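You operate a simulated robot arm through the tools that you are given. There is no shell and no other tool. Be economical: measure what you need, move in short steps, check, and stop when the job is done.

Carry out the task below with a simulated two-armed robot. There is one attempt and no reset: what you move stays moved.

Task
Hold the grey case, snap both latches shut and lock it.
Fine: start with the blue latch; then the case goes into tub 61; leave the red wash bag alone. Set down upright: grey case.

It is judged by the outcome, as a careful person would: the job done as asked, and still so three seconds after it is handed in. It fails if anything else is knocked over, pushed out of place, dropped, spilled or broken.

Robot
Two 7-joint arms with fingered hands on one trunk, on a base that drives. Base frame: it is fixed to the floor where the robot stands at the start and does not move with it; the origin is under the middle of the robot, x ahead of it, y to its left, z up; the surface under the hand at the start is at about z = 0.85. Lengths are in m, angles in degrees, forces in N, time in s.
The left shoulder is at the start at [0.021, 0.208, 1.298], the right one opposite. Places, roughly: blue latch [0.5, 0.1, 1]; lock knob of the grey case [0.5, 0.2, 0.9]; red latch [0.5, 0.3, 1]; red wash bag (22x8x12 cm) [0.6, -0.1, 0.9]; tub sixty-one [0.8, -0.6, 0.9]; zip slider of the red wash bag [0.6, 0, 1]. Payload 5 kg a hand.
Tool frame (each hand has its own): the origin (TCP) lies between the finger pads and is the grasp point; the fingertips stand 0.048 m ahead of it; z points along the fingers, y is the line along which they close. Largest opening 0.16 m; the body of the gripper starts 0.056 m behind the TCP. The gripper is a hand of 4 fingers: y runs from the thumb to the fingers, the wrist lies at [-0.026, -0.142, -0.252] in the tool frame, and closing takes about 1.5 s.
Orientation is told as [roll, pitch, yaw] about the base's x, y, z axes, in that order, counted from this pose: with the fingers straight down and the wrist toward the robot, the tool's x, y and z point along [0, 1, 0], [1, 0, 0] and [0, 0, -1] of the base frame.

Tools
- The arms move only by the tool drive_tool. It takes "left_steps", "right_steps" or both (then of equal length, played together; a hand with none holds still); each is a list of rows, each a list of 6 numbers: the shift along the tool's x, y, z in mm, then the turn, a rotation vector about the tool's x, y, z in degrees. In form: [[tx, ty, tz, rx, ry, rz], ...]. A call has 1 to 8 rows; each row is the pose to reach, as a shift and turn from the pose commanded when the call began, along the tool's axes at that moment. "left_gripper" and "right_gripper" are, for a hand that has rows, the finger opening in mm, from 0 to 160, set as the call begins (left out, the last holds). Each row takes 0.2 s and may step no farther than 0.05 m and 8.6 degrees from the row before; otherwise, or with a gripper value out of range, the whole call is refused. Where a pose cannot be reached the arm comes as near as it can. A force on the tool above 40 N (or 10 N above the force at the start of the call, whichever is more), or a blocked arm, ends the call early, and 0.2 s more pass. Each finger travels about 0.108 m/s and halts on what it meets, pressing with about 32 N; the grip force reading is that of the motor and also rises with nothing between the fingers. The clock runs only during rows and for 0.2 s after the last one: add rows that repeat a pose to give the fingers time. It gives the time, the measured TCP pose, the force on the tool (base axes), the opening and the grip force at its end, in the units of the frame above (readings bear some noise), with the torque about the TCP (base axes, N m) and any sound that the robot's microphone picked up.
- Cameras (640 x 400 px; columns grow to the right, rows downward): "scene" is now at [0.0946, -0.011, 1.4737]; the picture's right is [-0.12, -0.99, 0.00], its down [-0.68, 0.08, -0.73] and it looks along [0.72, -0.08, -0.69] (base axes); focal length 291 px, centre (320, 200). "left" rides on the left gripper at [-0.087, -0.133, -0.189] in its tool frame; the picture's right is [-0.83, -0.26, 0.49], its down [0.51, -0.71, 0.49] and it looks along [0.22, 0.66, 0.72] (tool axes); focal length 238 px, centre (320, 200). "right" rides on the right gripper at [0.087, -0.133, -0.189] in its tool frame; the picture's right is [-0.83, 0.26, -0.49], its down [-0.51, -0.71, 0.49] and it looks along [-0.22, 0.66, 0.72] (tool axes); focal length 238 px, centre (320, 200). There is no depth. A picture from a camera that has moved, and an enlarged one, comes with that camera's place and axes in the base frame and with its lens.
- camera(camera): a new picture of that camera. It takes no simulated time.
- raise_lower(by): slides the trunk up (or, below 0, down) by that many m; the arms and the scene camera ride with it, the base frame stays. It gives what a move gives, with no picture.
- drive_base(legs): drives the robot by 1 to 6 legs, each [ahead, left, turn to the left] in m, m and degrees, along the robot's own axes; the way and the turn of a leg run together, so that a leg with both is an arc; at most 1.5 m and 180 degrees a leg. The arms and the cameras ride along, it lands a little off, and it stops where it bumps. It gives what a move gives.
- set_fingers(index, middle, ring, thumb_bend, thumb_turn, hand): sets how far each is bent, from 0 (flat) to 1 (curled in); at 0.3 the hand is open as for a grip, at 0.7 the pads meet at the TCP. One left out holds its place. A second passes; each finger stops where it meets its share of the squeeze, and holds until it gets a number again. A gripper value or a shape takes the hand back. It gives what a move gives, with no picture; readings hold the bend of each and the force on the fingers (four entries, about 0 where the hand has none), thumb and palm. thumb_turn goes from beside the hand (0) to across from the fingers (1), as for a grip.
- preshape(shape, hand): the hand has 4 fingers and takes this shape, open, in about a second: jaw (thumb against the fingers, like two jaws); tri (thumb and two fingers); tip (a fingertip pinch); poke (one finger out to press); point (the index stretched); flat (the hand flat); cup (the hand cupped); fist (a fist). The gripper value then closes the fingers along that shape, each until it touches; the sizes above hold for jaw. It gives what a move gives, with no picture.
- aim_head(pan, tilt): turns the head with the scene camera to pan (to the left, within 86 degrees either way) and tilt (down, from -29 to 69), counted from straight ahead of the robot. It gives what a move gives.
- inspect(camera, box): a new picture of the part [left, top, right, bottom] of that camera's present view, enlarged. It takes no simulated time.
- finish_job(): hands the job in; it is judged then, once.

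Go step by step. Nothing tells you exact positions but the pictures and the camera data: compare them with the known pose of the tool, close in by small moves and look again before you grip or let go. The budget is 120 turns and 92 pictures, counting those below and the enlarged ones. Unless the task says otherwise, let go and move clear before handing in, and close with one line.

The tools are called as name(argument=value, ...) on one line, values as JSON. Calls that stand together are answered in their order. drive_tool: Moves the arms, as the interface text tells. Its arguments: {"type":"object","properties":{"left_steps":{"type":"array","items":{"type":"array","items":{"type":"number"}}},"left_gripper":{"type":"number"},"right_steps":{"type":"array","items":{"type":"array","items":{"type":"number"}}},"right_gripper":{"type":"number"}},"required":[]} The other tools are called the same way: raise_lower (by) slides the trunk up or down; preshape (shape, hand) gives the hand a shape; set_fingers (index, middle, ring, thumb_bend, thumb_turn, hand) moves the fingers one by one; drive_base (legs) drives the base; aim_head (pan, tilt) turns the head that bears the scene camera; camera (camera) takes a picture; inspect (camera, box) takes an enlarged picture of a part of a camera's view; finish_job () hands the job in.

At the start:

```text
time_s: 0.0
left_position: [0.6679, 0.403, 1.1364]
left_tool_rot: [0.0, 0.0, 0.0]
left_force: [-0.5, -0.7, 0.3]
left_ft_torque: [-0.02, 0.01, -0.02]
left_opening: 0.1597
left_grasp_force: 0.1
left_shape: jaw
left_bend: [0.3, 0.3, 0.3, 0.3, 0.98]
left_finger forces: [0.0, 0.0, 0.0, 0.1, 0.0, 0.0]
right_position: [0.5937, -0.0963, 1.1972]
right_tool_rot: [0.0, 0.1, 0.1]
right_force: [0.3, 0.2, 0.3]
right_ft_torque: [0.02, 0.01, 0.0]
right_opening: 0.1595
right_grasp_force: 0.0
right_shape: jaw
right_bend: [0.3, 0.3, 0.3, 0.3, 0.98]
right_finger forces: [0.1, 0.1, 0.1, 0.0, 0.0, 0.0]
trunk travel left (down, up): [-0.3, 0.39]
robot x, y, heading: [0.0013, -0.0011, -0.2]
head pan, tilt: [-6.7, 43.4]
```

scene: 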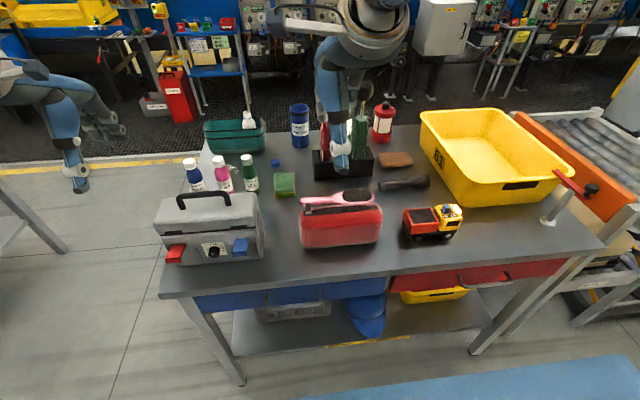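
right: 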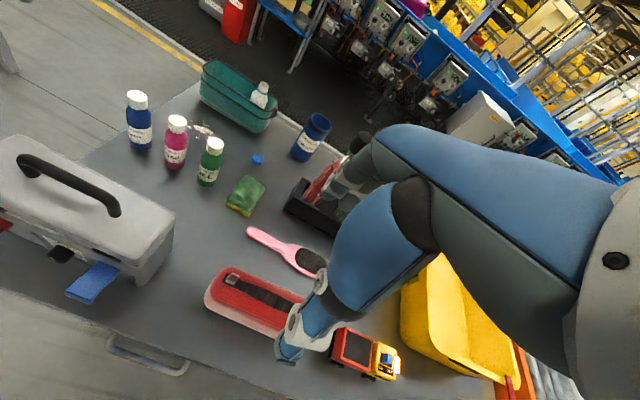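
left: 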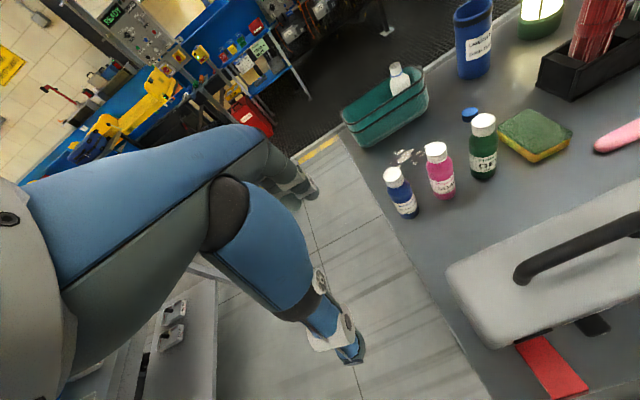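

I see the grey case at front left of the table with open blue (right) and red (left) latches and a lock knob between them. I'll look closer first.

inspect(camera="scene", box=[140, 180, 280, 270])

inspect(camera="right", box=[0, 120, 240, 320])

inspect(camera="scene", box=[400, 90, 600, 230])

```text
4.44 times, centred on (210, 225) of scene
camera zoom: at [0.0946, -0.011, 1.4737], right [-0.12, -0.99, 0.0], down [-0.68, 0.08, -0.73], along [0.72, -0.08, -0.69], focal length 1292 px, centre (809, 89)
```

zoom: 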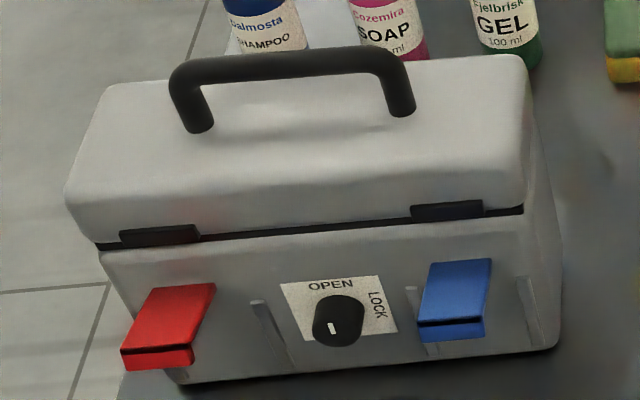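

```text
2.00 times, centred on (120, 220) of right
camera zoom: at [0.4592, -0.0085, 1.3878], right [0.26, -0.83, 0.49], down [-0.71, -0.51, -0.49], along [0.66, -0.22, -0.72], focal length 477 px, centre (720, 160)
```

zoom: 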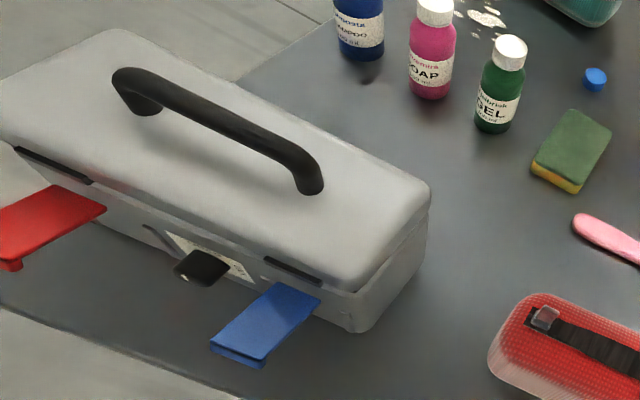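

```text
2.86 times, centred on (500, 160) of scene
camera zoom: at [0.0946, -0.011, 1.4737], right [-0.12, -0.99, 0.0], down [-0.68, 0.08, -0.73], along [0.72, -0.08, -0.69], focal length 830 px, centre (-194, 314)
```

zoom: 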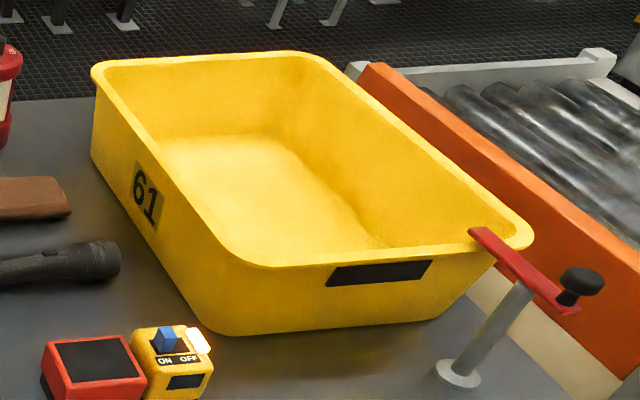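

The case front is at about x=0.54 with the handle bar at about (0.587, 0.192, 1.047). The latch flaps stick out horizontally at z≈0.945 and hinge upward. I'll back off about 0.2 m to get room for the right hand in front of the case.

drive_base(legs=[[-0.2, 0, 0]])

aim_head(pan=10, tilt=35)

camera(camera="scene")

```text
time_s: 1.6
left_position: [0.4726, 0.3992, 1.1371]
left_tool_rot: [0.0, 0.0, -0.4]
left_force: [-0.7, -0.4, 0.6]
left_ft_torque: [0.02, -0.08, 0.05]
left_opening: 0.1596
left_grasp_force: 0.0
left_shape: jaw
left_bend: [0.3, 0.3, 0.3, 0.3, 0.98]
left_finger forces: [0.0, 0.0, 0.0, 0.0, 0.0, 0.1]
right_position: [0.3937, -0.0991, 1.1991]
right_tool_rot: [0.0, 0.0, -0.4]
right_force: [-0.6, 0.0, 0.8]
right_ft_torque: [-0.04, -0.1, -0.04]
right_opening: 0.1596
right_grasp_force: 0.1
right_shape: jaw
right_bend: [0.3, 0.3, 0.3, 0.3, 0.98]
right_finger forces: [0.1, 0.1, 0.0, 0.0, 0.0, 0.1]
trunk travel left (down, up): [-0.3, 0.39]
robot x, y, heading: [-0.1958, 0.0017, -0.4]
head pan, tilt: [-6.7, 43.4]
```

```text
time_s: 2.4
left_position: [0.4756, 0.3997, 1.1356]
left_tool_rot: [-0.1, 0.0, -0.4]
left_force: [0.6, 0.4, -0.7]
left_ft_torque: [-0.01, 0.03, -0.03]
left_opening: 0.1597
left_grasp_force: 0.1
left_shape: jaw
left_bend: [0.3, 0.3, 0.3, 0.3, 0.98]
left_finger forces: [0.0, 0.0, 0.0, 0.0, 0.0, 0.0]
right_position: [0.395, -0.1002, 1.1969]
right_tool_rot: [0.0, 0.0, -0.3]
right_force: [0.5, 0.6, 0.1]
right_ft_torque: [-0.02, 0.03, 0.0]
right_opening: 0.1596
right_grasp_force: 0.2
right_shape: jaw
right_bend: [0.3, 0.3, 0.3, 0.3, 0.98]
right_finger forces: [0.0, 0.1, 0.0, 0.0, 0.0, 0.0]
trunk travel left (down, up): [-0.3, 0.39]
robot x, y, heading: [-0.1961, -0.0005, -0.0]
head pan, tilt: [10.0, 35.0]
```

```text
85 pictures are left
camera scene: at [-0.0971, 0.0139, 1.4861], right [0.17, -0.99, 0.0], down [-0.57, -0.1, -0.82], along [0.81, 0.14, -0.57], focal length 291 px, centre (320, 200)
```

scene: 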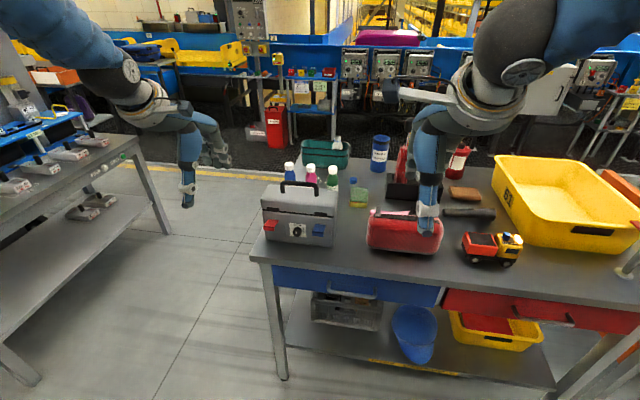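

Moving the left hand above the handle.

drive_tool(left_steps=[[-35, 18, -15, 0, 0, 0], [-70, 37, -15, 0, 0, 0], [-105, 56, -15, 0, 0, 0], [-140, 75, -15, 0, 0, 0], [-175, 93, -15, 0, 0, 0], [-207, 111, -15, 0, 0, 0], [-207, 111, -15, 0, 0, 0]], left_gripper=90)

inspect(camera="scene", box=[230, 130, 390, 260])

camera(camera="left")

```text
time_s: 4.0
left_position: [0.5849, 0.1932, 1.1508]
left_tool_rot: [-0.1, 0.0, -0.4]
left_force: [-0.6, 1.9, -0.3]
left_ft_torque: [-0.08, -0.02, -0.03]
left_opening: 0.09
left_grasp_force: 0.0
left_shape: jaw
left_bend: [0.74, 0.42, 0.39, 0.67, 1.0]
left_finger forces: [0.1, 0.0, 0.0, 0.0, 0.0, 0.0]
right_position: [0.3942, -0.0971, 1.1979]
right_tool_rot: [-0.2, 0.0, -0.4]
right_force: [0.1, 0.2, 0.6]
right_ft_torque: [-0.1, -0.07, -0.02]
right_opening: 0.16
right_grasp_force: 0.0
right_shape: jaw
right_bend: [0.3, 0.3, 0.3, 0.3, 0.98]
right_finger forces: [0.0, 0.1, 0.1, 0.1, 0.0, 0.0]
trunk travel left (down, up): [-0.3, 0.39]
robot x, y, heading: [-0.1979, -0.001, -0.4]
head pan, tilt: [10.0, 35.0]
```

```text
3.08 times, centred on (310, 195) of scene
camera zoom: at [-0.0982, 0.0154, 1.4863], right [0.17, -0.99, 0.0], down [-0.57, -0.1, -0.82], along [0.81, 0.14, -0.57], focal length 894 px, centre (351, 215)
```

zoom: 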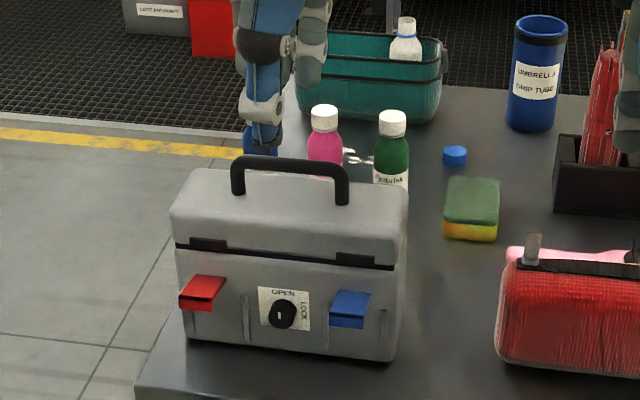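

```text
83 pictures are left
camera left: at [0.4513, 0.1075, 1.3379], right [-0.26, -0.83, -0.49], down [-0.71, 0.51, -0.49], along [0.66, 0.21, -0.72], focal length 238 px, centre (320, 200)
```

left: 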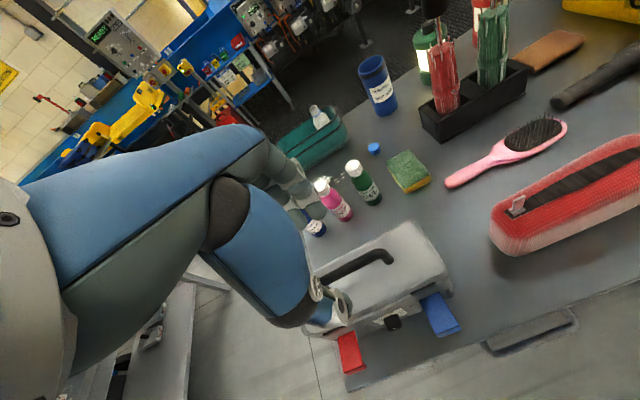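

The thumb and fingers straddle the handle. I'll descend slowly.

drive_tool(left_steps=[[0, 4, 25, 0, 0, 0], [0, 4, 50, 0, 0, 0], [0, 4, 65, 0, 0, 0], [0, 4, 75, 0, 0, 0], [0, 4, 75, 0, 0, 0]])

inspect(camera="scene", box=[230, 130, 390, 260])

inspect(camera="left", box=[220, 200, 500, 375])

```text
time_s: 5.2
left_position: [0.587, 0.1904, 1.0757]
left_tool_rot: [0.1, 0.0, -0.4]
left_force: [-0.6, -1.3, -1.3]
left_ft_torque: [0.01, -0.01, -0.04]
left_opening: 0.0901
left_grasp_force: 0.0
left_shape: jaw
left_bend: [0.74, 0.42, 0.39, 0.67, 1.0]
left_finger forces: [0.0, 0.0, 0.0, 0.0, 0.0, 0.0]
right_position: [0.3938, -0.0994, 1.1981]
right_tool_rot: [0.0, -0.1, -0.4]
right_force: [0.7, -0.6, 0.4]
right_ft_torque: [0.01, 0.01, 0.04]
right_opening: 0.1596
right_grasp_force: 0.0
right_shape: jaw
right_bend: [0.3, 0.3, 0.3, 0.3, 0.98]
right_finger forces: [0.0, 0.0, 0.0, 0.0, 0.1, 0.0]
trunk travel left (down, up): [-0.3, 0.39]
robot x, y, heading: [-0.1989, 0.002, -0.5]
head pan, tilt: [10.0, 35.0]
```

```text
3.08 times, centred on (310, 195) of scene
camera zoom: at [-0.0978, 0.0136, 1.4863], right [0.17, -0.99, 0.0], down [-0.57, -0.1, -0.82], along [0.81, 0.14, -0.57], focal length 894 px, centre (351, 215)
```

zoom: 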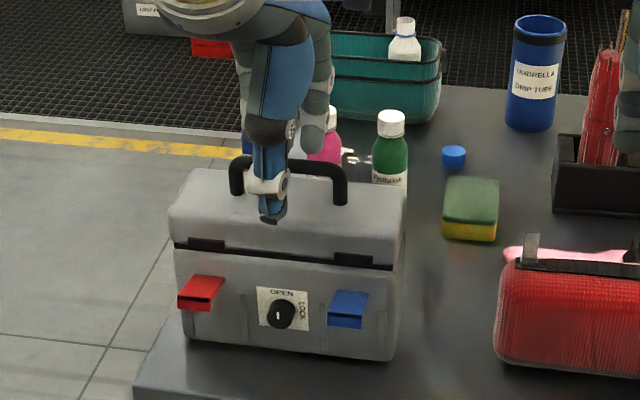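

```text
2.29 times, centred on (360, 288) of left
camera zoom: at [0.4537, 0.105, 1.2642], right [-0.26, -0.83, -0.49], down [-0.71, 0.51, -0.49], along [0.66, 0.21, -0.72], focal length 545 px, centre (229, 0)
```

zoom: 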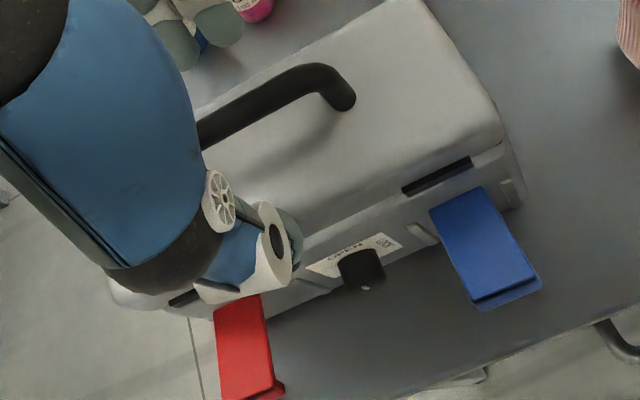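

Straddling well. Closing the left hand on the handle.

drive_tool(left_steps=[[0, 0, 5, 0, 0, 0], [0, 0, 5, 0, 0, 0], [0, 0, 5, 0, 0, 0], [0, 0, 5, 0, 0, 0], [0, 0, 5, 0, 0, 0], [0, 0, 5, 0, 0, 0], [0, 0, 5, 0, 0, 0], [0, 0, 5, 0, 0, 0]], left_gripper=0)

inspect(camera="scene", box=[230, 130, 390, 260])

inspect(camera="left", box=[220, 200, 500, 375])

```text
time_s: 7.0
left_position: [0.5886, 0.1912, 1.07]
left_tool_rot: [0.0, 0.1, -0.3]
left_force: [-1.1, -0.5, 0.4]
left_ft_torque: [-0.02, -0.06, 0.02]
left_opening: 0.0016
left_grasp_force: 32.2
left_shape: jaw
left_bend: [0.7, 0.7, 0.7, 0.74, 1.0]
left_finger forces: [17.5, 5.4, 2.9, 0.0, 26.7, 0.0]
right_position: [0.3936, -0.099, 1.198]
right_tool_rot: [0.0, 0.0, -0.4]
right_force: [0.1, -0.1, 0.3]
right_ft_torque: [0.03, -0.02, -0.01]
right_opening: 0.1598
right_grasp_force: 0.0
right_shape: jaw
right_bend: [0.3, 0.3, 0.3, 0.3, 0.98]
right_finger forces: [0.1, 0.0, 0.0, 0.1, 0.0, 0.0]
trunk travel left (down, up): [-0.3, 0.39]
robot x, y, heading: [-0.1961, -0.0005, -0.7]
head pan, tilt: [10.0, 35.0]
```

```text
3.08 times, centred on (310, 195) of scene
camera zoom: at [-0.097, 0.0139, 1.4862], right [0.17, -0.99, 0.0], down [-0.57, -0.1, -0.82], along [0.81, 0.14, -0.57], focal length 894 px, centre (351, 215)
```

zoom: 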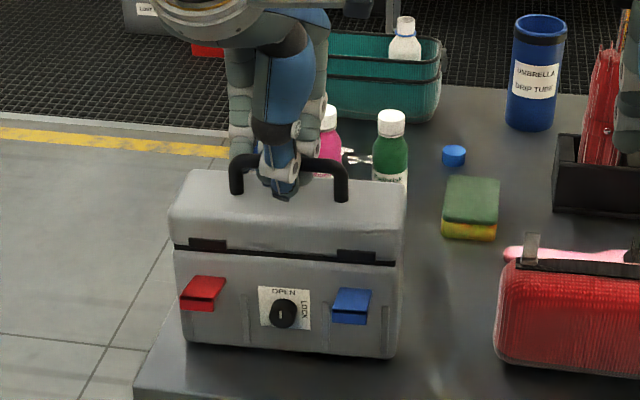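

```text
2.29 times, centred on (360, 288) of left
camera zoom: at [0.4544, 0.1055, 1.2586], right [-0.27, -0.83, -0.49], down [-0.71, 0.51, -0.49], along [0.66, 0.21, -0.72], focal length 545 px, centre (229, 0)
```

zoom: 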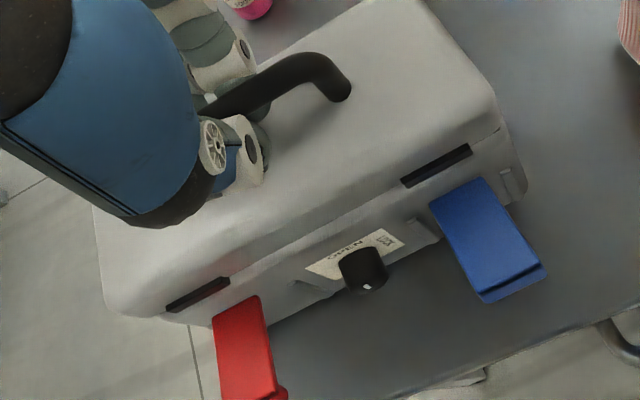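

The fingers closed fully, so I'll test with a tiny lift whether the handle is really held.

drive_tool(left_steps=[[0, 0, -3, 0, 0, 0], [0, 0, -6, 0, 0, 0], [0, 0, -6, 0, 0, 0]])

inspect(camera="scene", box=[270, 150, 350, 215])

```text
time_s: 7.8
left_position: [0.5883, 0.1929, 1.0765]
left_tool_rot: [0.0, 0.1, -0.4]
left_force: [0.2, 0.7, -7.9]
left_ft_torque: [-0.01, -0.04, 0.01]
left_opening: 0.0018
left_grasp_force: 31.9
left_shape: jaw
left_bend: [0.7, 0.7, 0.7, 0.74, 1.0]
left_finger forces: [17.3, 5.4, 2.9, 0.1, 26.7, 0.0]
right_position: [0.3945, -0.0974, 1.1968]
right_tool_rot: [-0.2, -0.1, -0.3]
right_force: [0.0, 0.6, -0.4]
right_ft_torque: [0.01, 0.01, -0.01]
right_opening: 0.1599
right_grasp_force: 0.0
right_shape: jaw
right_bend: [0.3, 0.3, 0.3, 0.3, 0.98]
right_finger forces: [0.0, 0.0, 0.1, 0.0, 0.1, 0.0]
trunk travel left (down, up): [-0.3, 0.39]
robot x, y, heading: [-0.1945, 0.0019, -0.3]
head pan, tilt: [10.0, 35.0]
```

```text
6.15 times, centred on (310, 182) of scene
camera zoom: at [-0.097, 0.014, 1.4862], right [0.17, -0.99, 0.0], down [-0.57, -0.1, -0.82], along [0.81, 0.14, -0.57], focal length 1789 px, centre (382, 308)
```

zoom: 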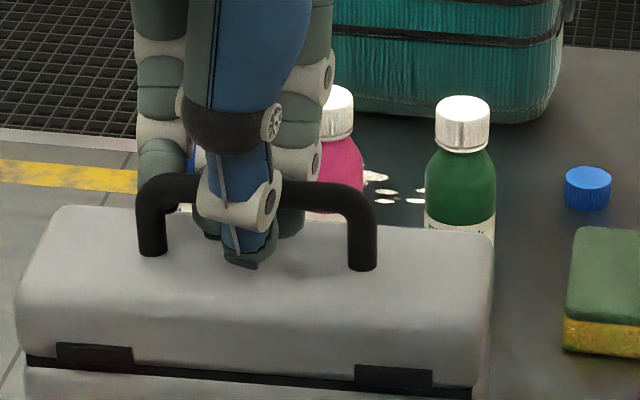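

Handle held (about 8 N when lifted). I'll set it back down and give the right hand the poke shape.

drive_tool(left_steps=[[0, 0, 3, 0, 0, 0], [0, 0, 7, 0, 0, 0], [0, 0, 7, 0, 0, 0]])

preshape(shape="poke", hand="right")

camera(camera="right")

inspect(camera="scene", box=[220, 20, 540, 260])

```text
time_s: 8.6
left_position: [0.5884, 0.1914, 1.0705]
left_tool_rot: [0.1, -0.1, -0.3]
left_force: [-0.6, -0.5, -6.9]
left_ft_torque: [0.03, -0.08, 0.0]
left_opening: 0.0019
left_grasp_force: 32.2
left_shape: jaw
left_bend: [0.7, 0.7, 0.7, 0.74, 1.0]
left_finger forces: [17.4, 5.4, 3.0, 0.1, 26.5, 0.1]
right_position: [0.3936, -0.0989, 1.1977]
right_tool_rot: [0.1, 0.0, -0.4]
right_force: [-0.1, 0.0, -0.5]
right_ft_torque: [0.01, 0.02, -0.04]
right_opening: 0.1596
right_grasp_force: 0.1
right_shape: jaw
right_bend: [0.3, 0.3, 0.3, 0.3, 0.98]
right_finger forces: [0.1, 0.1, 0.0, 0.1, 0.0, 0.1]
trunk travel left (down, up): [-0.3, 0.39]
robot x, y, heading: [-0.1965, 0.0004, -0.3]
head pan, tilt: [10.0, 35.0]
```

```text
time_s: 9.5
left_position: [0.5891, 0.1912, 1.0704]
left_tool_rot: [0.0, 0.0, -0.5]
left_force: [0.1, 0.1, -7.5]
left_ft_torque: [0.03, -0.07, -0.01]
left_opening: 0.0016
left_grasp_force: 32.0
left_shape: jaw
left_bend: [0.7, 0.7, 0.7, 0.74, 1.0]
left_finger forces: [17.3, 5.3, 3.0, 0.1, 26.7, 0.1]
right_position: [0.3941, -0.0991, 1.1983]
right_tool_rot: [0.1, -0.1, -0.4]
right_force: [0.2, -0.2, 0.8]
right_ft_torque: [0.05, 0.02, 0.04]
right_opening: 0.0
right_grasp_force: 0.1
right_shape: poke
right_bend: [0.7, 0.7, 0.99, 1.0, 1.0]
right_finger forces: [0.1, 0.1, 0.0, 0.0, 0.2, 0.0]
trunk travel left (down, up): [-0.3, 0.39]
robot x, y, heading: [-0.1975, -0.0009, -0.4]
head pan, tilt: [10.0, 35.0]
```

```text
77 pictures are left
camera right: at [0.2626, -0.011, 1.3876], right [0.25, -0.84, 0.49], down [-0.71, -0.5, -0.49], along [0.65, -0.22, -0.72], focal length 238 px, centre (320, 200)
```

right: 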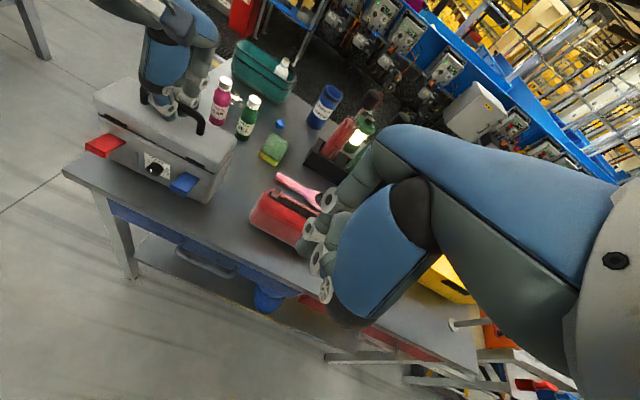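

```text
1.67 times, centred on (380, 140) of scene
camera zoom: at [-0.097, 0.0139, 1.4862], right [0.17, -0.99, 0.0], down [-0.57, -0.1, -0.82], along [0.81, 0.14, -0.57], focal length 484 px, centre (220, 300)
```

zoom: 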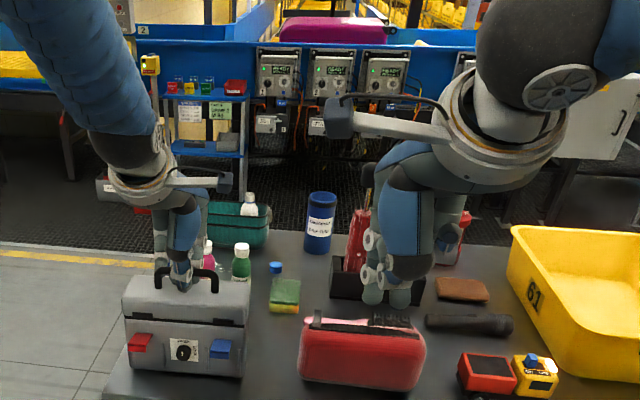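

Holding is fine; I'll ease the left hand down a few mm so the case rests on the table, and tilt the right hand to point forward-down.

drive_tool(left_steps=[[0, 0, 2, 0, 0, 0], [0, 0, 3, 0, 0, 0], [0, 0, 4, 0, 0, 0], [0, 0, 4, 0, 0, 0], [0, 0, 4, 0, 0, 0], [0, 0, 4, 0, 0, 0], [0, 0, 4, 0, 0, 0]], right_steps=[[0, 0, 0, -8.4, 0, 0], [0, 0, 0, -16.8, 0, 0], [0, 0, 0, -25.2, 0, 0], [0, 0, 0, -33.6, 0, 0], [0, 0, 0, -42, 0, 0], [0, 0, 0, -50, 0, 0], [0, 0, 0, -50, 0, 0]])

```text
time_s: 11.1
left_position: [0.5873, 0.1917, 1.0646]
left_tool_rot: [0.0, 0.1, -0.3]
left_force: [-0.6, -2.2, -2.0]
left_ft_torque: [0.11, -0.03, 0.0]
left_opening: 0.0027
left_grasp_force: 31.6
left_shape: jaw
left_bend: [0.7, 0.7, 0.7, 0.75, 1.0]
left_finger forces: [16.9, 3.5, 3.7, 0.0, 24.0, 0.1]
right_position: [0.3934, -0.0987, 1.1983]
right_tool_rot: [0.1, -50.1, -0.4]
right_force: [-0.5, 0.0, 0.3]
right_ft_torque: [0.01, -0.04, -0.01]
right_opening: 0.0004
right_grasp_force: 0.0
right_shape: poke
right_bend: [0.7, 0.7, 0.99, 1.0, 1.0]
right_finger forces: [0.0, 0.1, 0.1, 0.0, 0.1, 0.1]
trunk travel left (down, up): [-0.3, 0.39]
robot x, y, heading: [-0.1982, 0.0022, -0.6]
head pan, tilt: [10.0, 35.0]
```

drive_tool(right_steps=[[27.6, -25.1, 22.2, 0, 0, 0], [55.2, -50.2, 44.4, 0, 0, 0], [82.8, -75.3, 66.6, 0, 0, 0], [110.4, -100.4, 88.8, 0, 0, 0], [138, -125.5, 111, 0, 0, 0], [165.6, -150.6, 133.2, 0, 0, 0], [193, -175.6, 155.4, 0, 0, 0], [221, -200.8, 177.7, 0, 0, 0]])

inspect(camera="scene", box=[230, 130, 390, 260])

camera(camera="right")

camera(camera="left")

```text
time_s: 12.9
left_position: [0.5889, 0.1922, 1.0652]
left_tool_rot: [-0.1, 0.0, -0.4]
left_force: [0.6, 0.7, -6.7]
left_ft_torque: [0.0, -0.16, -0.02]
left_opening: 0.0023
left_grasp_force: 32.3
left_shape: jaw
left_bend: [0.7, 0.7, 0.7, 0.75, 1.0]
left_finger forces: [18.7, 3.8, 3.4, 0.0, 24.0, 0.0]
right_position: [0.4068, 0.1199, 0.932]
right_tool_rot: [0.0, -50.0, -0.4]
right_force: [0.5, 0.7, 0.7]
right_ft_torque: [-0.03, 0.09, 0.01]
right_opening: 0.0
right_grasp_force: 0.0
right_shape: poke
right_bend: [0.7, 0.7, 0.99, 1.0, 1.0]
right_finger forces: [0.0, 0.1, 0.0, 0.0, 0.0, 0.0]
trunk travel left (down, up): [-0.3, 0.39]
robot x, y, heading: [-0.1964, -0.0002, -0.7]
head pan, tilt: [10.0, 35.0]
```

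```text
3.08 times, centred on (310, 195) of scene
camera zoom: at [-0.0969, 0.0145, 1.4862], right [0.17, -0.99, 0.0], down [-0.57, -0.1, -0.82], along [0.81, 0.14, -0.57], focal length 894 px, centre (351, 215)
```

zoom: 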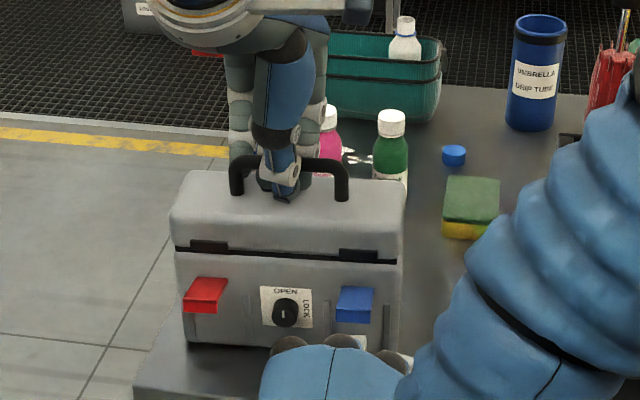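

```text
74 pictures are left
camera right: at [0.1765, 0.2084, 0.9519], right [-0.21, -0.83, 0.51], down [-0.08, -0.51, -0.86], along [0.97, -0.23, 0.04], focal length 238 px, centre (320, 200)
```

right: 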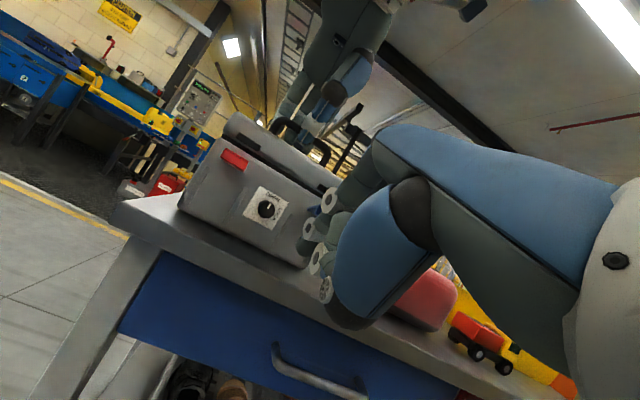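

```text
73 pictures are left
camera left: at [0.4547, 0.1065, 1.2535], right [-0.27, -0.83, -0.49], down [-0.71, 0.51, -0.49], along [0.66, 0.21, -0.72], focal length 238 px, centre (320, 200)
```

left: 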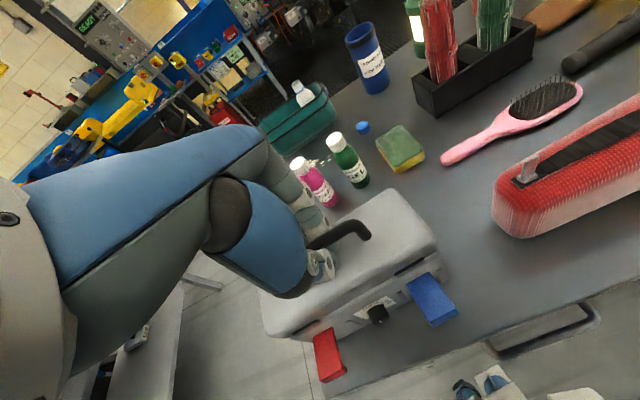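

The blue latch is ahead of the right fingertips. The left hand still carries the case weight, so I'll lower it until the case rests on the table.

drive_tool(left_steps=[[0, 0, 2, 0, 0, 0], [0, 0, 4, 0, 0, 0], [0, 0, 4, 0, 0, 0], [0, 0, 4, 0, 0, 0]])

inspect(camera="scene", box=[265, 160, 365, 230])

inspect(camera="left", box=[250, 180, 530, 400])

```text
time_s: 13.9
left_position: [0.5889, 0.192, 1.0632]
left_tool_rot: [0.0, -0.1, -0.4]
left_force: [0.1, -2.4, 12.8]
left_ft_torque: [-0.1, -0.16, 0.0]
left_opening: 0.0025
left_grasp_force: 31.8
left_shape: jaw
left_bend: [0.7, 0.7, 0.7, 0.75, 1.0]
left_finger forces: [24.1, 2.4, 3.5, 0.0, 23.3, 0.0]
right_position: [0.404, 0.1186, 0.9319]
right_tool_rot: [0.0, -50.0, -0.3]
right_force: [0.0, -0.3, 0.5]
right_ft_torque: [0.0, 0.0, 0.01]
right_opening: 0.0001
right_grasp_force: 0.0
right_shape: poke
right_bend: [0.7, 0.7, 0.99, 1.0, 1.0]
right_finger forces: [0.0, 0.0, 0.0, 0.0, 0.0, 0.1]
trunk travel left (down, up): [-0.3, 0.39]
robot x, y, heading: [-0.1966, 0.0023, -0.5]
head pan, tilt: [10.0, 35.0]
```

```text
5.71 times, centred on (315, 195) of scene
camera zoom: at [-0.0987, 0.0135, 1.4864], right [0.17, -0.99, 0.0], down [-0.57, -0.1, -0.82], along [0.81, 0.14, -0.57], focal length 1661 px, centre (349, 229)
```

zoom: 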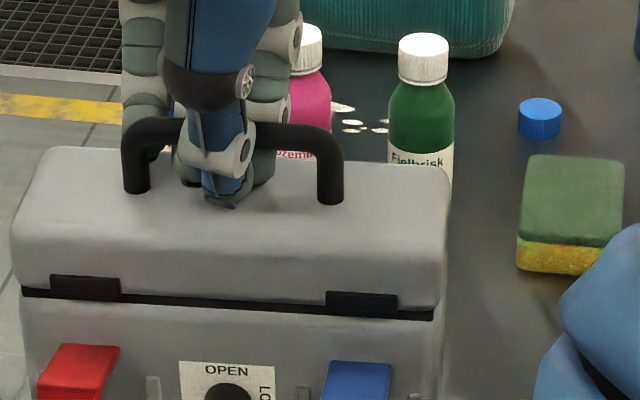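

```text
1.82 times, centred on (390, 290) of left
camera zoom: at [0.4535, 0.1065, 1.2517], right [-0.26, -0.83, -0.49], down [-0.7, 0.51, -0.49], along [0.66, 0.21, -0.72], focal length 433 px, centre (193, 36)
```

zoom: 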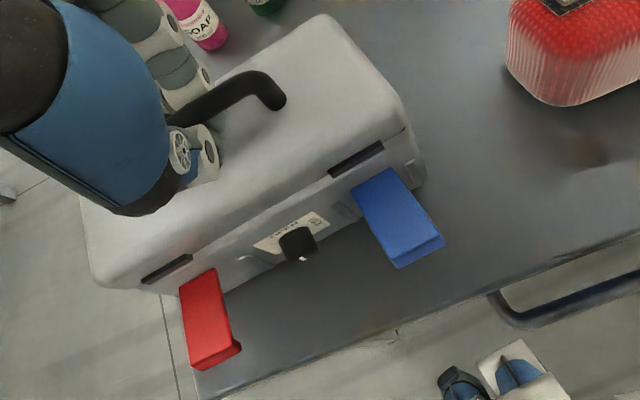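

Case is now firmly pressed on the table. The blue flap is centred at y≈0.113, so I'll slide the right fingertips under it.

drive_tool(right_steps=[[-5, -9, 8, 0, 0, 0], [-5, 4, 23, 0, 0, 0], [-5, 17, 38, 0, 0, 0], [-5, 30, 53, 0, 0, 0], [-5, 41.6, 68, 0, 0, 0], [-5, 41.6, 68, 0, 0, 0]])

inspect(camera="left", box=[250, 180, 530, 400])

inspect(camera="right", box=[180, 80, 420, 300])

```text
time_s: 15.3
left_position: [0.589, 0.1949, 1.0665]
left_tool_rot: [0.0, -0.4, -0.2]
left_force: [18.7, 14.7, 22.7]
left_ft_torque: [-0.04, -1.11, 0.42]
left_opening: 0.0016
left_grasp_force: 31.6
left_shape: jaw
left_bend: [0.7, 0.7, 0.7, 0.75, 1.0]
left_finger forces: [63.7, 4.4, 2.8, 0.0, 22.7, 0.0]
right_position: [0.4791, 0.116, 0.9183]
right_tool_rot: [-0.2, -50.0, -0.3]
right_force: [-23.7, -9.0, 0.7]
right_ft_torque: [0.23, -0.52, -0.59]
right_opening: 0.0
right_grasp_force: 0.1
right_shape: poke
right_bend: [0.7, 0.7, 0.99, 1.0, 1.0]
right_finger forces: [0.0, 25.7, 0.1, 0.0, 0.0, 0.1]
trunk travel left (down, up): [-0.3, 0.39]
robot x, y, heading: [-0.1997, -0.0015, -0.5]
head pan, tilt: [10.0, 35.0]
```

```text
1.82 times, centred on (390, 290) of left
camera zoom: at [0.4532, 0.1088, 1.2525], right [-0.26, -0.83, -0.49], down [-0.7, 0.51, -0.5], along [0.66, 0.21, -0.72], focal length 433 px, centre (193, 36)
```

zoom: 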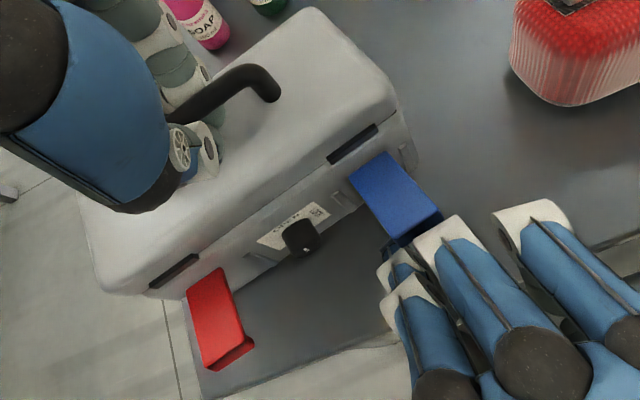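

```text
1.82 times, centred on (300, 190) of right
camera zoom: at [0.2497, 0.2049, 0.9388], right [-0.21, -0.83, 0.51], down [-0.08, -0.51, -0.86], along [0.97, -0.22, 0.04], focal length 433 px, centre (356, 218)
```

zoom: 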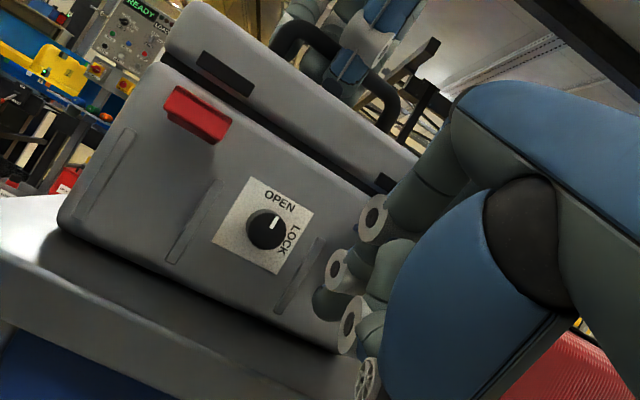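

The fingertip is touching the case front under the flap. I'll back off slightly and lift the flap.

drive_tool(right_steps=[[0, -5.8, -6.9, 0, 0, 0], [0, 5.7, -16.5, 0, 0, 0], [0, 17.2, -26.2, 0, 0, 0], [0, 28.7, -35.8, 0, 0, 0], [0, 40.2, -45.4, 0, 0, 0], [0, 40.2, -45.4, 0, 0, 0]])

inspect(camera="left", box=[250, 180, 530, 400])

inspect(camera="scene", box=[265, 160, 365, 230])

```text
time_s: 16.7
left_position: [0.5887, 0.1928, 1.064]
left_tool_rot: [0.1, -0.3, -0.4]
left_force: [9.7, 6.4, 31.1]
left_ft_torque: [-0.42, -0.81, 0.36]
left_opening: 0.0019
left_grasp_force: 31.8
left_shape: jaw
left_bend: [0.7, 0.7, 0.7, 0.75, 1.0]
left_finger forces: [66.1, 3.4, 2.7, 0.1, 26.1, 0.0]
right_position: [0.4729, 0.1173, 0.9782]
right_tool_rot: [0.0, -50.0, -0.4]
right_force: [-0.2, -0.2, 0.7]
right_ft_torque: [0.02, -0.02, -0.01]
right_opening: 0.0003
right_grasp_force: 0.1
right_shape: poke
right_bend: [0.7, 0.7, 0.99, 1.0, 1.0]
right_finger forces: [0.1, 0.1, 0.0, 0.0, 0.0, 0.1]
trunk travel left (down, up): [-0.3, 0.39]
robot x, y, heading: [-0.1969, -0.0027, -0.4]
head pan, tilt: [10.0, 35.0]
```

```text
1.82 times, centred on (390, 290) of left
camera zoom: at [0.4535, 0.1068, 1.2519], right [-0.26, -0.83, -0.49], down [-0.7, 0.51, -0.49], along [0.66, 0.21, -0.72], focal length 433 px, centre (193, 36)
```

zoom: 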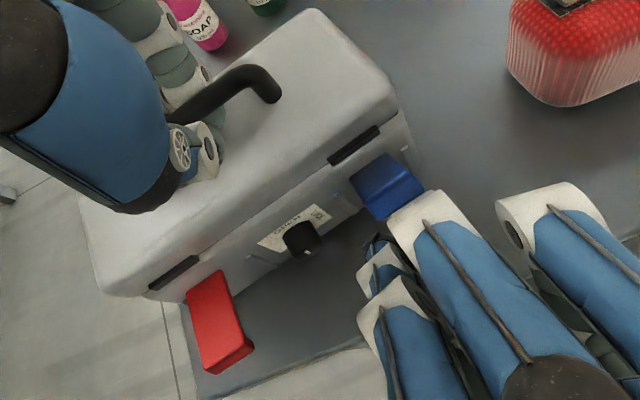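

```text
5.71 times, centred on (315, 195) of scene
camera zoom: at [-0.099, 0.014, 1.4864], right [0.17, -0.99, 0.0], down [-0.57, -0.1, -0.82], along [0.81, 0.14, -0.57], focal length 1661 px, centre (349, 229)
```

zoom: 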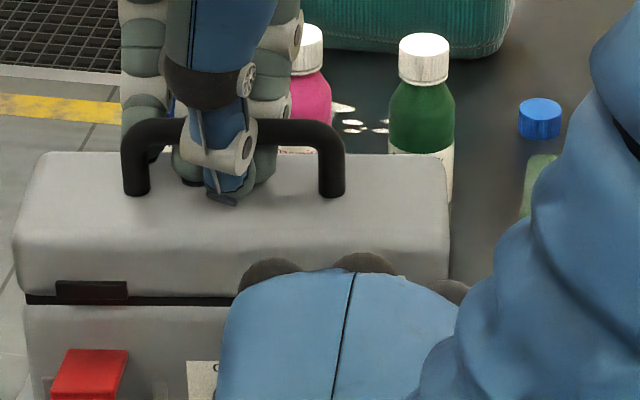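

The flap is partly raised. Continuing up and then forward against the lid catch.

drive_tool(right_steps=[[0, 11.5, -9.6, 0, 0, 0], [0, 26.6, -11.9, 0, 0, 0], [0, 33.3, -7, 0, 0, 0], [0, 38.4, -1, 0, 0, 0], [0, 42.3, 3.7, 0, 0, 0], [0, 46.1, 8.3, 0, 0, 0], [0, 46.1, 8.3, 0, 0, 0]])

inspect(camera="left", box=[250, 180, 530, 400])

```text
time_s: 18.3
left_position: [0.5901, 0.1934, 1.0651]
left_tool_rot: [0.0, -0.4, -0.4]
left_force: [21.4, 5.1, 23.4]
left_ft_torque: [-0.34, -1.07, 0.38]
left_opening: 0.0015
left_grasp_force: 32.1
left_shape: jaw
left_bend: [0.7, 0.7, 0.7, 0.75, 1.0]
left_finger forces: [69.6, 4.2, 3.0, 0.0, 22.7, 0.0]
right_position: [0.5056, 0.1164, 1.0075]
right_tool_rot: [-0.1, -49.8, -0.2]
right_force: [-24.2, -4.5, -6.6]
right_ft_torque: [-0.13, 0.81, 0.09]
right_opening: 0.0001
right_grasp_force: 0.2
right_shape: poke
right_bend: [0.7, 0.7, 0.99, 1.0, 1.0]
right_finger forces: [25.8, 0.1, 0.0, 0.0, 0.0, 0.1]
trunk travel left (down, up): [-0.3, 0.39]
robot x, y, heading: [-0.1991, -0.0026, -0.4]
head pan, tilt: [10.0, 35.0]
```

```text
1.82 times, centred on (390, 290) of left
camera zoom: at [0.4536, 0.1068, 1.2518], right [-0.26, -0.83, -0.49], down [-0.7, 0.51, -0.5], along [0.66, 0.21, -0.72], focal length 433 px, centre (193, 36)
```

zoom: 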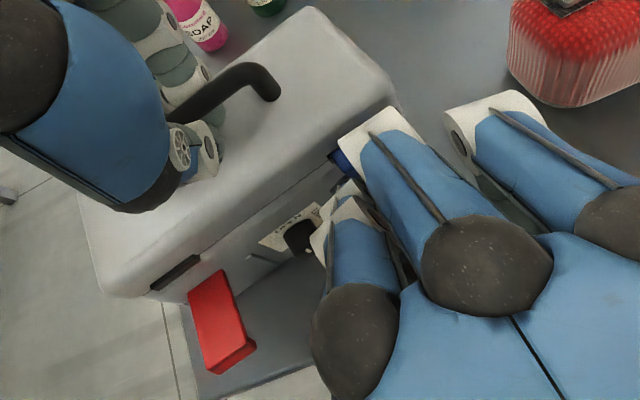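

Index is pressing but no snap was heard. I'll back off to see the flap.

drive_tool(right_steps=[[0, -13, -15, 0, 0, 0], [0, -39, -46, 0, 0, 0], [-15, -64, -77, 0, 0, 0], [-15, -64, -77, 0, 0, 0]])

inspect(camera="left", box=[250, 180, 530, 400])

```text
time_s: 19.3
left_position: [0.5909, 0.1918, 1.0648]
left_tool_rot: [0.0, -0.2, -0.5]
left_force: [10.8, 2.8, 29.4]
left_ft_torque: [-0.55, -0.93, 0.37]
left_opening: 0.0017
left_grasp_force: 31.9
left_shape: jaw
left_bend: [0.7, 0.7, 0.7, 0.75, 1.0]
left_finger forces: [69.8, 3.3, 2.8, 0.0, 26.9, 0.0]
right_position: [0.4104, 0.1012, 1.0071]
right_tool_rot: [0.0, -50.0, -0.4]
right_force: [0.1, 0.8, -0.5]
right_ft_torque: [-0.03, 0.0, 0.02]
right_opening: 0.0001
right_grasp_force: 0.0
right_shape: poke
right_bend: [0.7, 0.7, 0.99, 1.0, 1.0]
right_finger forces: [0.0, 0.0, 0.0, 0.1, 0.0, 0.0]
trunk travel left (down, up): [-0.3, 0.39]
robot x, y, heading: [-0.1966, -0.0003, -0.4]
head pan, tilt: [10.0, 35.0]
```

```text
1.82 times, centred on (390, 290) of left
camera zoom: at [0.454, 0.1067, 1.252], right [-0.26, -0.83, -0.49], down [-0.7, 0.51, -0.49], along [0.66, 0.21, -0.72], focal length 433 px, centre (193, 36)
```

zoom: 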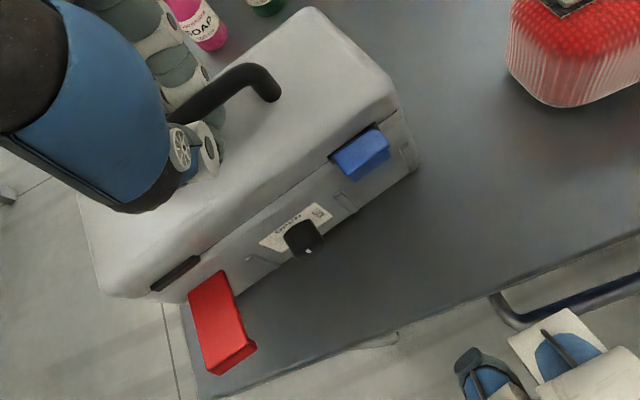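

inspect(camera="scene", box=[265, 160, 365, 250])

inspect(camera="left", box=[370, 230, 450, 290])

inspect(camera="right", box=[180, 80, 420, 300])

```text
4.44 times, centred on (315, 205) of scene
camera zoom: at [-0.0986, 0.0139, 1.4864], right [0.17, -0.99, 0.0], down [-0.57, -0.1, -0.82], along [0.81, 0.14, -0.57], focal length 1292 px, centre (342, 178)
```

zoom: 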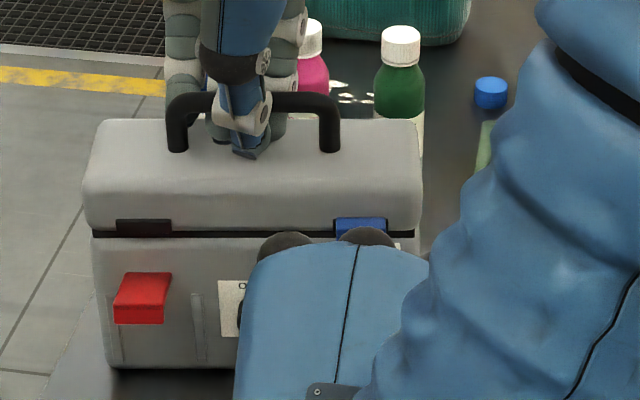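

```text
6.67 times, centred on (410, 260) of left
camera zoom: at [0.454, 0.1067, 1.252], right [-0.26, -0.83, -0.49], down [-0.7, 0.51, -0.49], along [0.66, 0.21, -0.72], focal length 1589 px, centre (-280, -200)
```

zoom: 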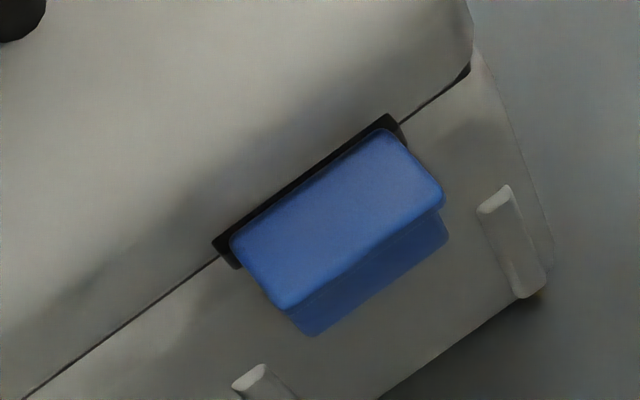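

```text
1.82 times, centred on (300, 190) of right
camera zoom: at [0.181, 0.1902, 1.0276], right [-0.21, -0.83, 0.51], down [-0.08, -0.51, -0.86], along [0.97, -0.23, 0.04], focal length 433 px, centre (356, 218)
```

zoom: 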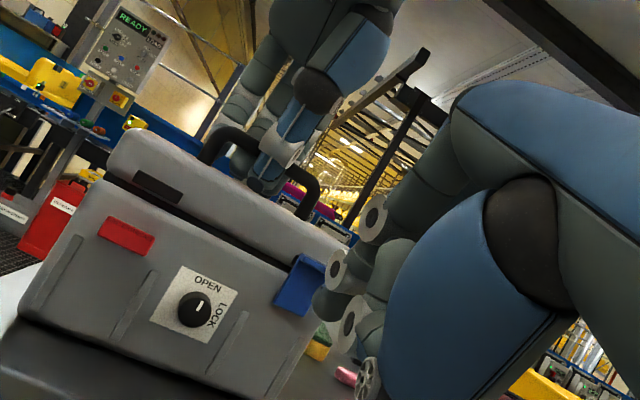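

The flap is up against the catch; I'll press it firmly with the index finger centred to be sure that it snaps.

drive_tool(right_steps=[[-5, 25.7, 30.6, 0, 0, 0], [-5, 48.2, 57.4, 0, 0, 0], [-5, 57.9, 68.9, 0, 0, 0], [-5, 63, 75, 0, 0, 0], [-5, 66.9, 79.7, 0, 0, 0], [-5, 70.7, 84.3, 0, 0, 0], [-5, 74.6, 88.9, 0, 0, 0]])

inspect(camera="left", box=[330, 190, 490, 310])

```text
time_s: 20.9
left_position: [0.5898, 0.1944, 1.0658]
left_tool_rot: [0.0, -0.4, -0.3]
left_force: [24.2, 14.8, 22.0]
left_ft_torque: [-0.13, -1.37, 0.84]
left_opening: 0.0014
left_grasp_force: 32.4
left_shape: jaw
left_bend: [0.7, 0.7, 0.7, 0.75, 1.0]
left_finger forces: [88.9, 4.2, 2.2, 0.0, 24.9, 0.1]
right_position: [0.5216, 0.0965, 1.0082]
right_tool_rot: [-0.1, -49.9, -0.4]
right_force: [-26.2, -14.5, -5.3]
right_ft_torque: [-0.51, 0.86, -0.19]
right_opening: 0.0
right_grasp_force: 0.1
right_shape: poke
right_bend: [0.7, 0.7, 0.99, 1.0, 1.0]
right_finger forces: [30.2, 0.1, 0.0, 0.1, 0.0, 0.0]
trunk travel left (down, up): [-0.3, 0.39]
robot x, y, heading: [-0.199, -0.0007, -0.3]
head pan, tilt: [10.0, 35.0]
```

```text
3.33 times, centred on (410, 250) of left
camera zoom: at [0.4539, 0.108, 1.2521], right [-0.26, -0.83, -0.49], down [-0.7, 0.51, -0.5], along [0.66, 0.21, -0.72], focal length 794 px, centre (20, 33)
```

zoom: 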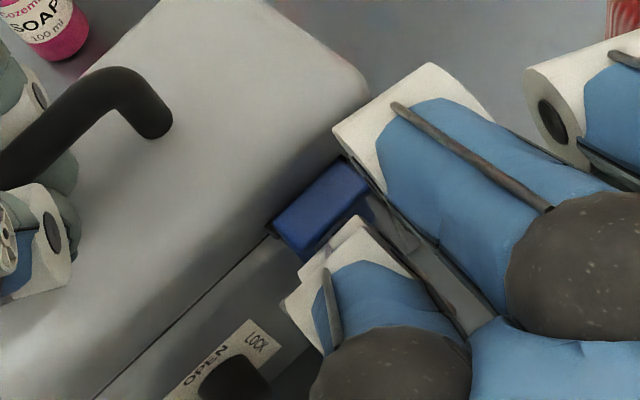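

drive_tool(right_steps=[[0, -25.7, -30.6, 0, 0, 0], [0, -51, -61, 0, 0, 0], [0, -77, -92, 0, 0, 0], [-45, -77, -92, 0, 0, 0], [-80, -77, -92, 0, 0, 0]])

inspect(camera="left", box=[370, 230, 450, 290])

inspect(camera="scene", box=[265, 160, 365, 250])

```text
time_s: 22.1
left_position: [0.5888, 0.192, 1.0647]
left_tool_rot: [0.0, -0.2, -0.4]
left_force: [10.4, 2.7, 32.1]
left_ft_torque: [-0.54, -1.02, 0.45]
left_opening: 0.0012
left_grasp_force: 31.7
left_shape: jaw
left_bend: [0.7, 0.7, 0.7, 0.75, 1.0]
left_finger forces: [75.5, 2.9, 2.8, 0.1, 28.0, 0.1]
right_position: [0.4044, 0.0165, 1.0119]
right_tool_rot: [0.1, -50.0, -0.4]
right_force: [0.1, -0.1, 0.9]
right_ft_torque: [0.03, -0.01, 0.08]
right_opening: 0.0
right_grasp_force: 0.1
right_shape: poke
right_bend: [0.7, 0.7, 0.99, 1.0, 1.0]
right_finger forces: [0.0, 0.0, 0.0, 0.0, 0.0, 0.1]
trunk travel left (down, up): [-0.3, 0.39]
robot x, y, heading: [-0.1995, -0.0003, -0.5]
head pan, tilt: [10.0, 35.0]
```

```text
6.67 times, centred on (410, 260) of left
camera zoom: at [0.4535, 0.1063, 1.2521], right [-0.26, -0.83, -0.49], down [-0.7, 0.51, -0.49], along [0.66, 0.21, -0.72], focal length 1589 px, centre (-280, -200)
```

zoom: 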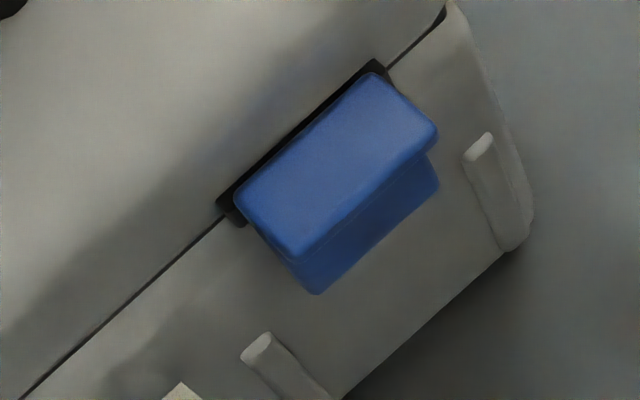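

```text
4.44 times, centred on (315, 205) of scene
camera zoom: at [-0.099, 0.0132, 1.4864], right [0.17, -0.99, 0.0], down [-0.57, -0.1, -0.82], along [0.81, 0.14, -0.57], focal length 1292 px, centre (342, 178)
```

zoom: 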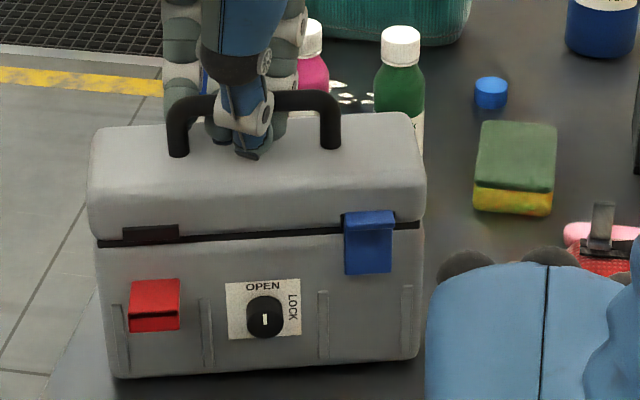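

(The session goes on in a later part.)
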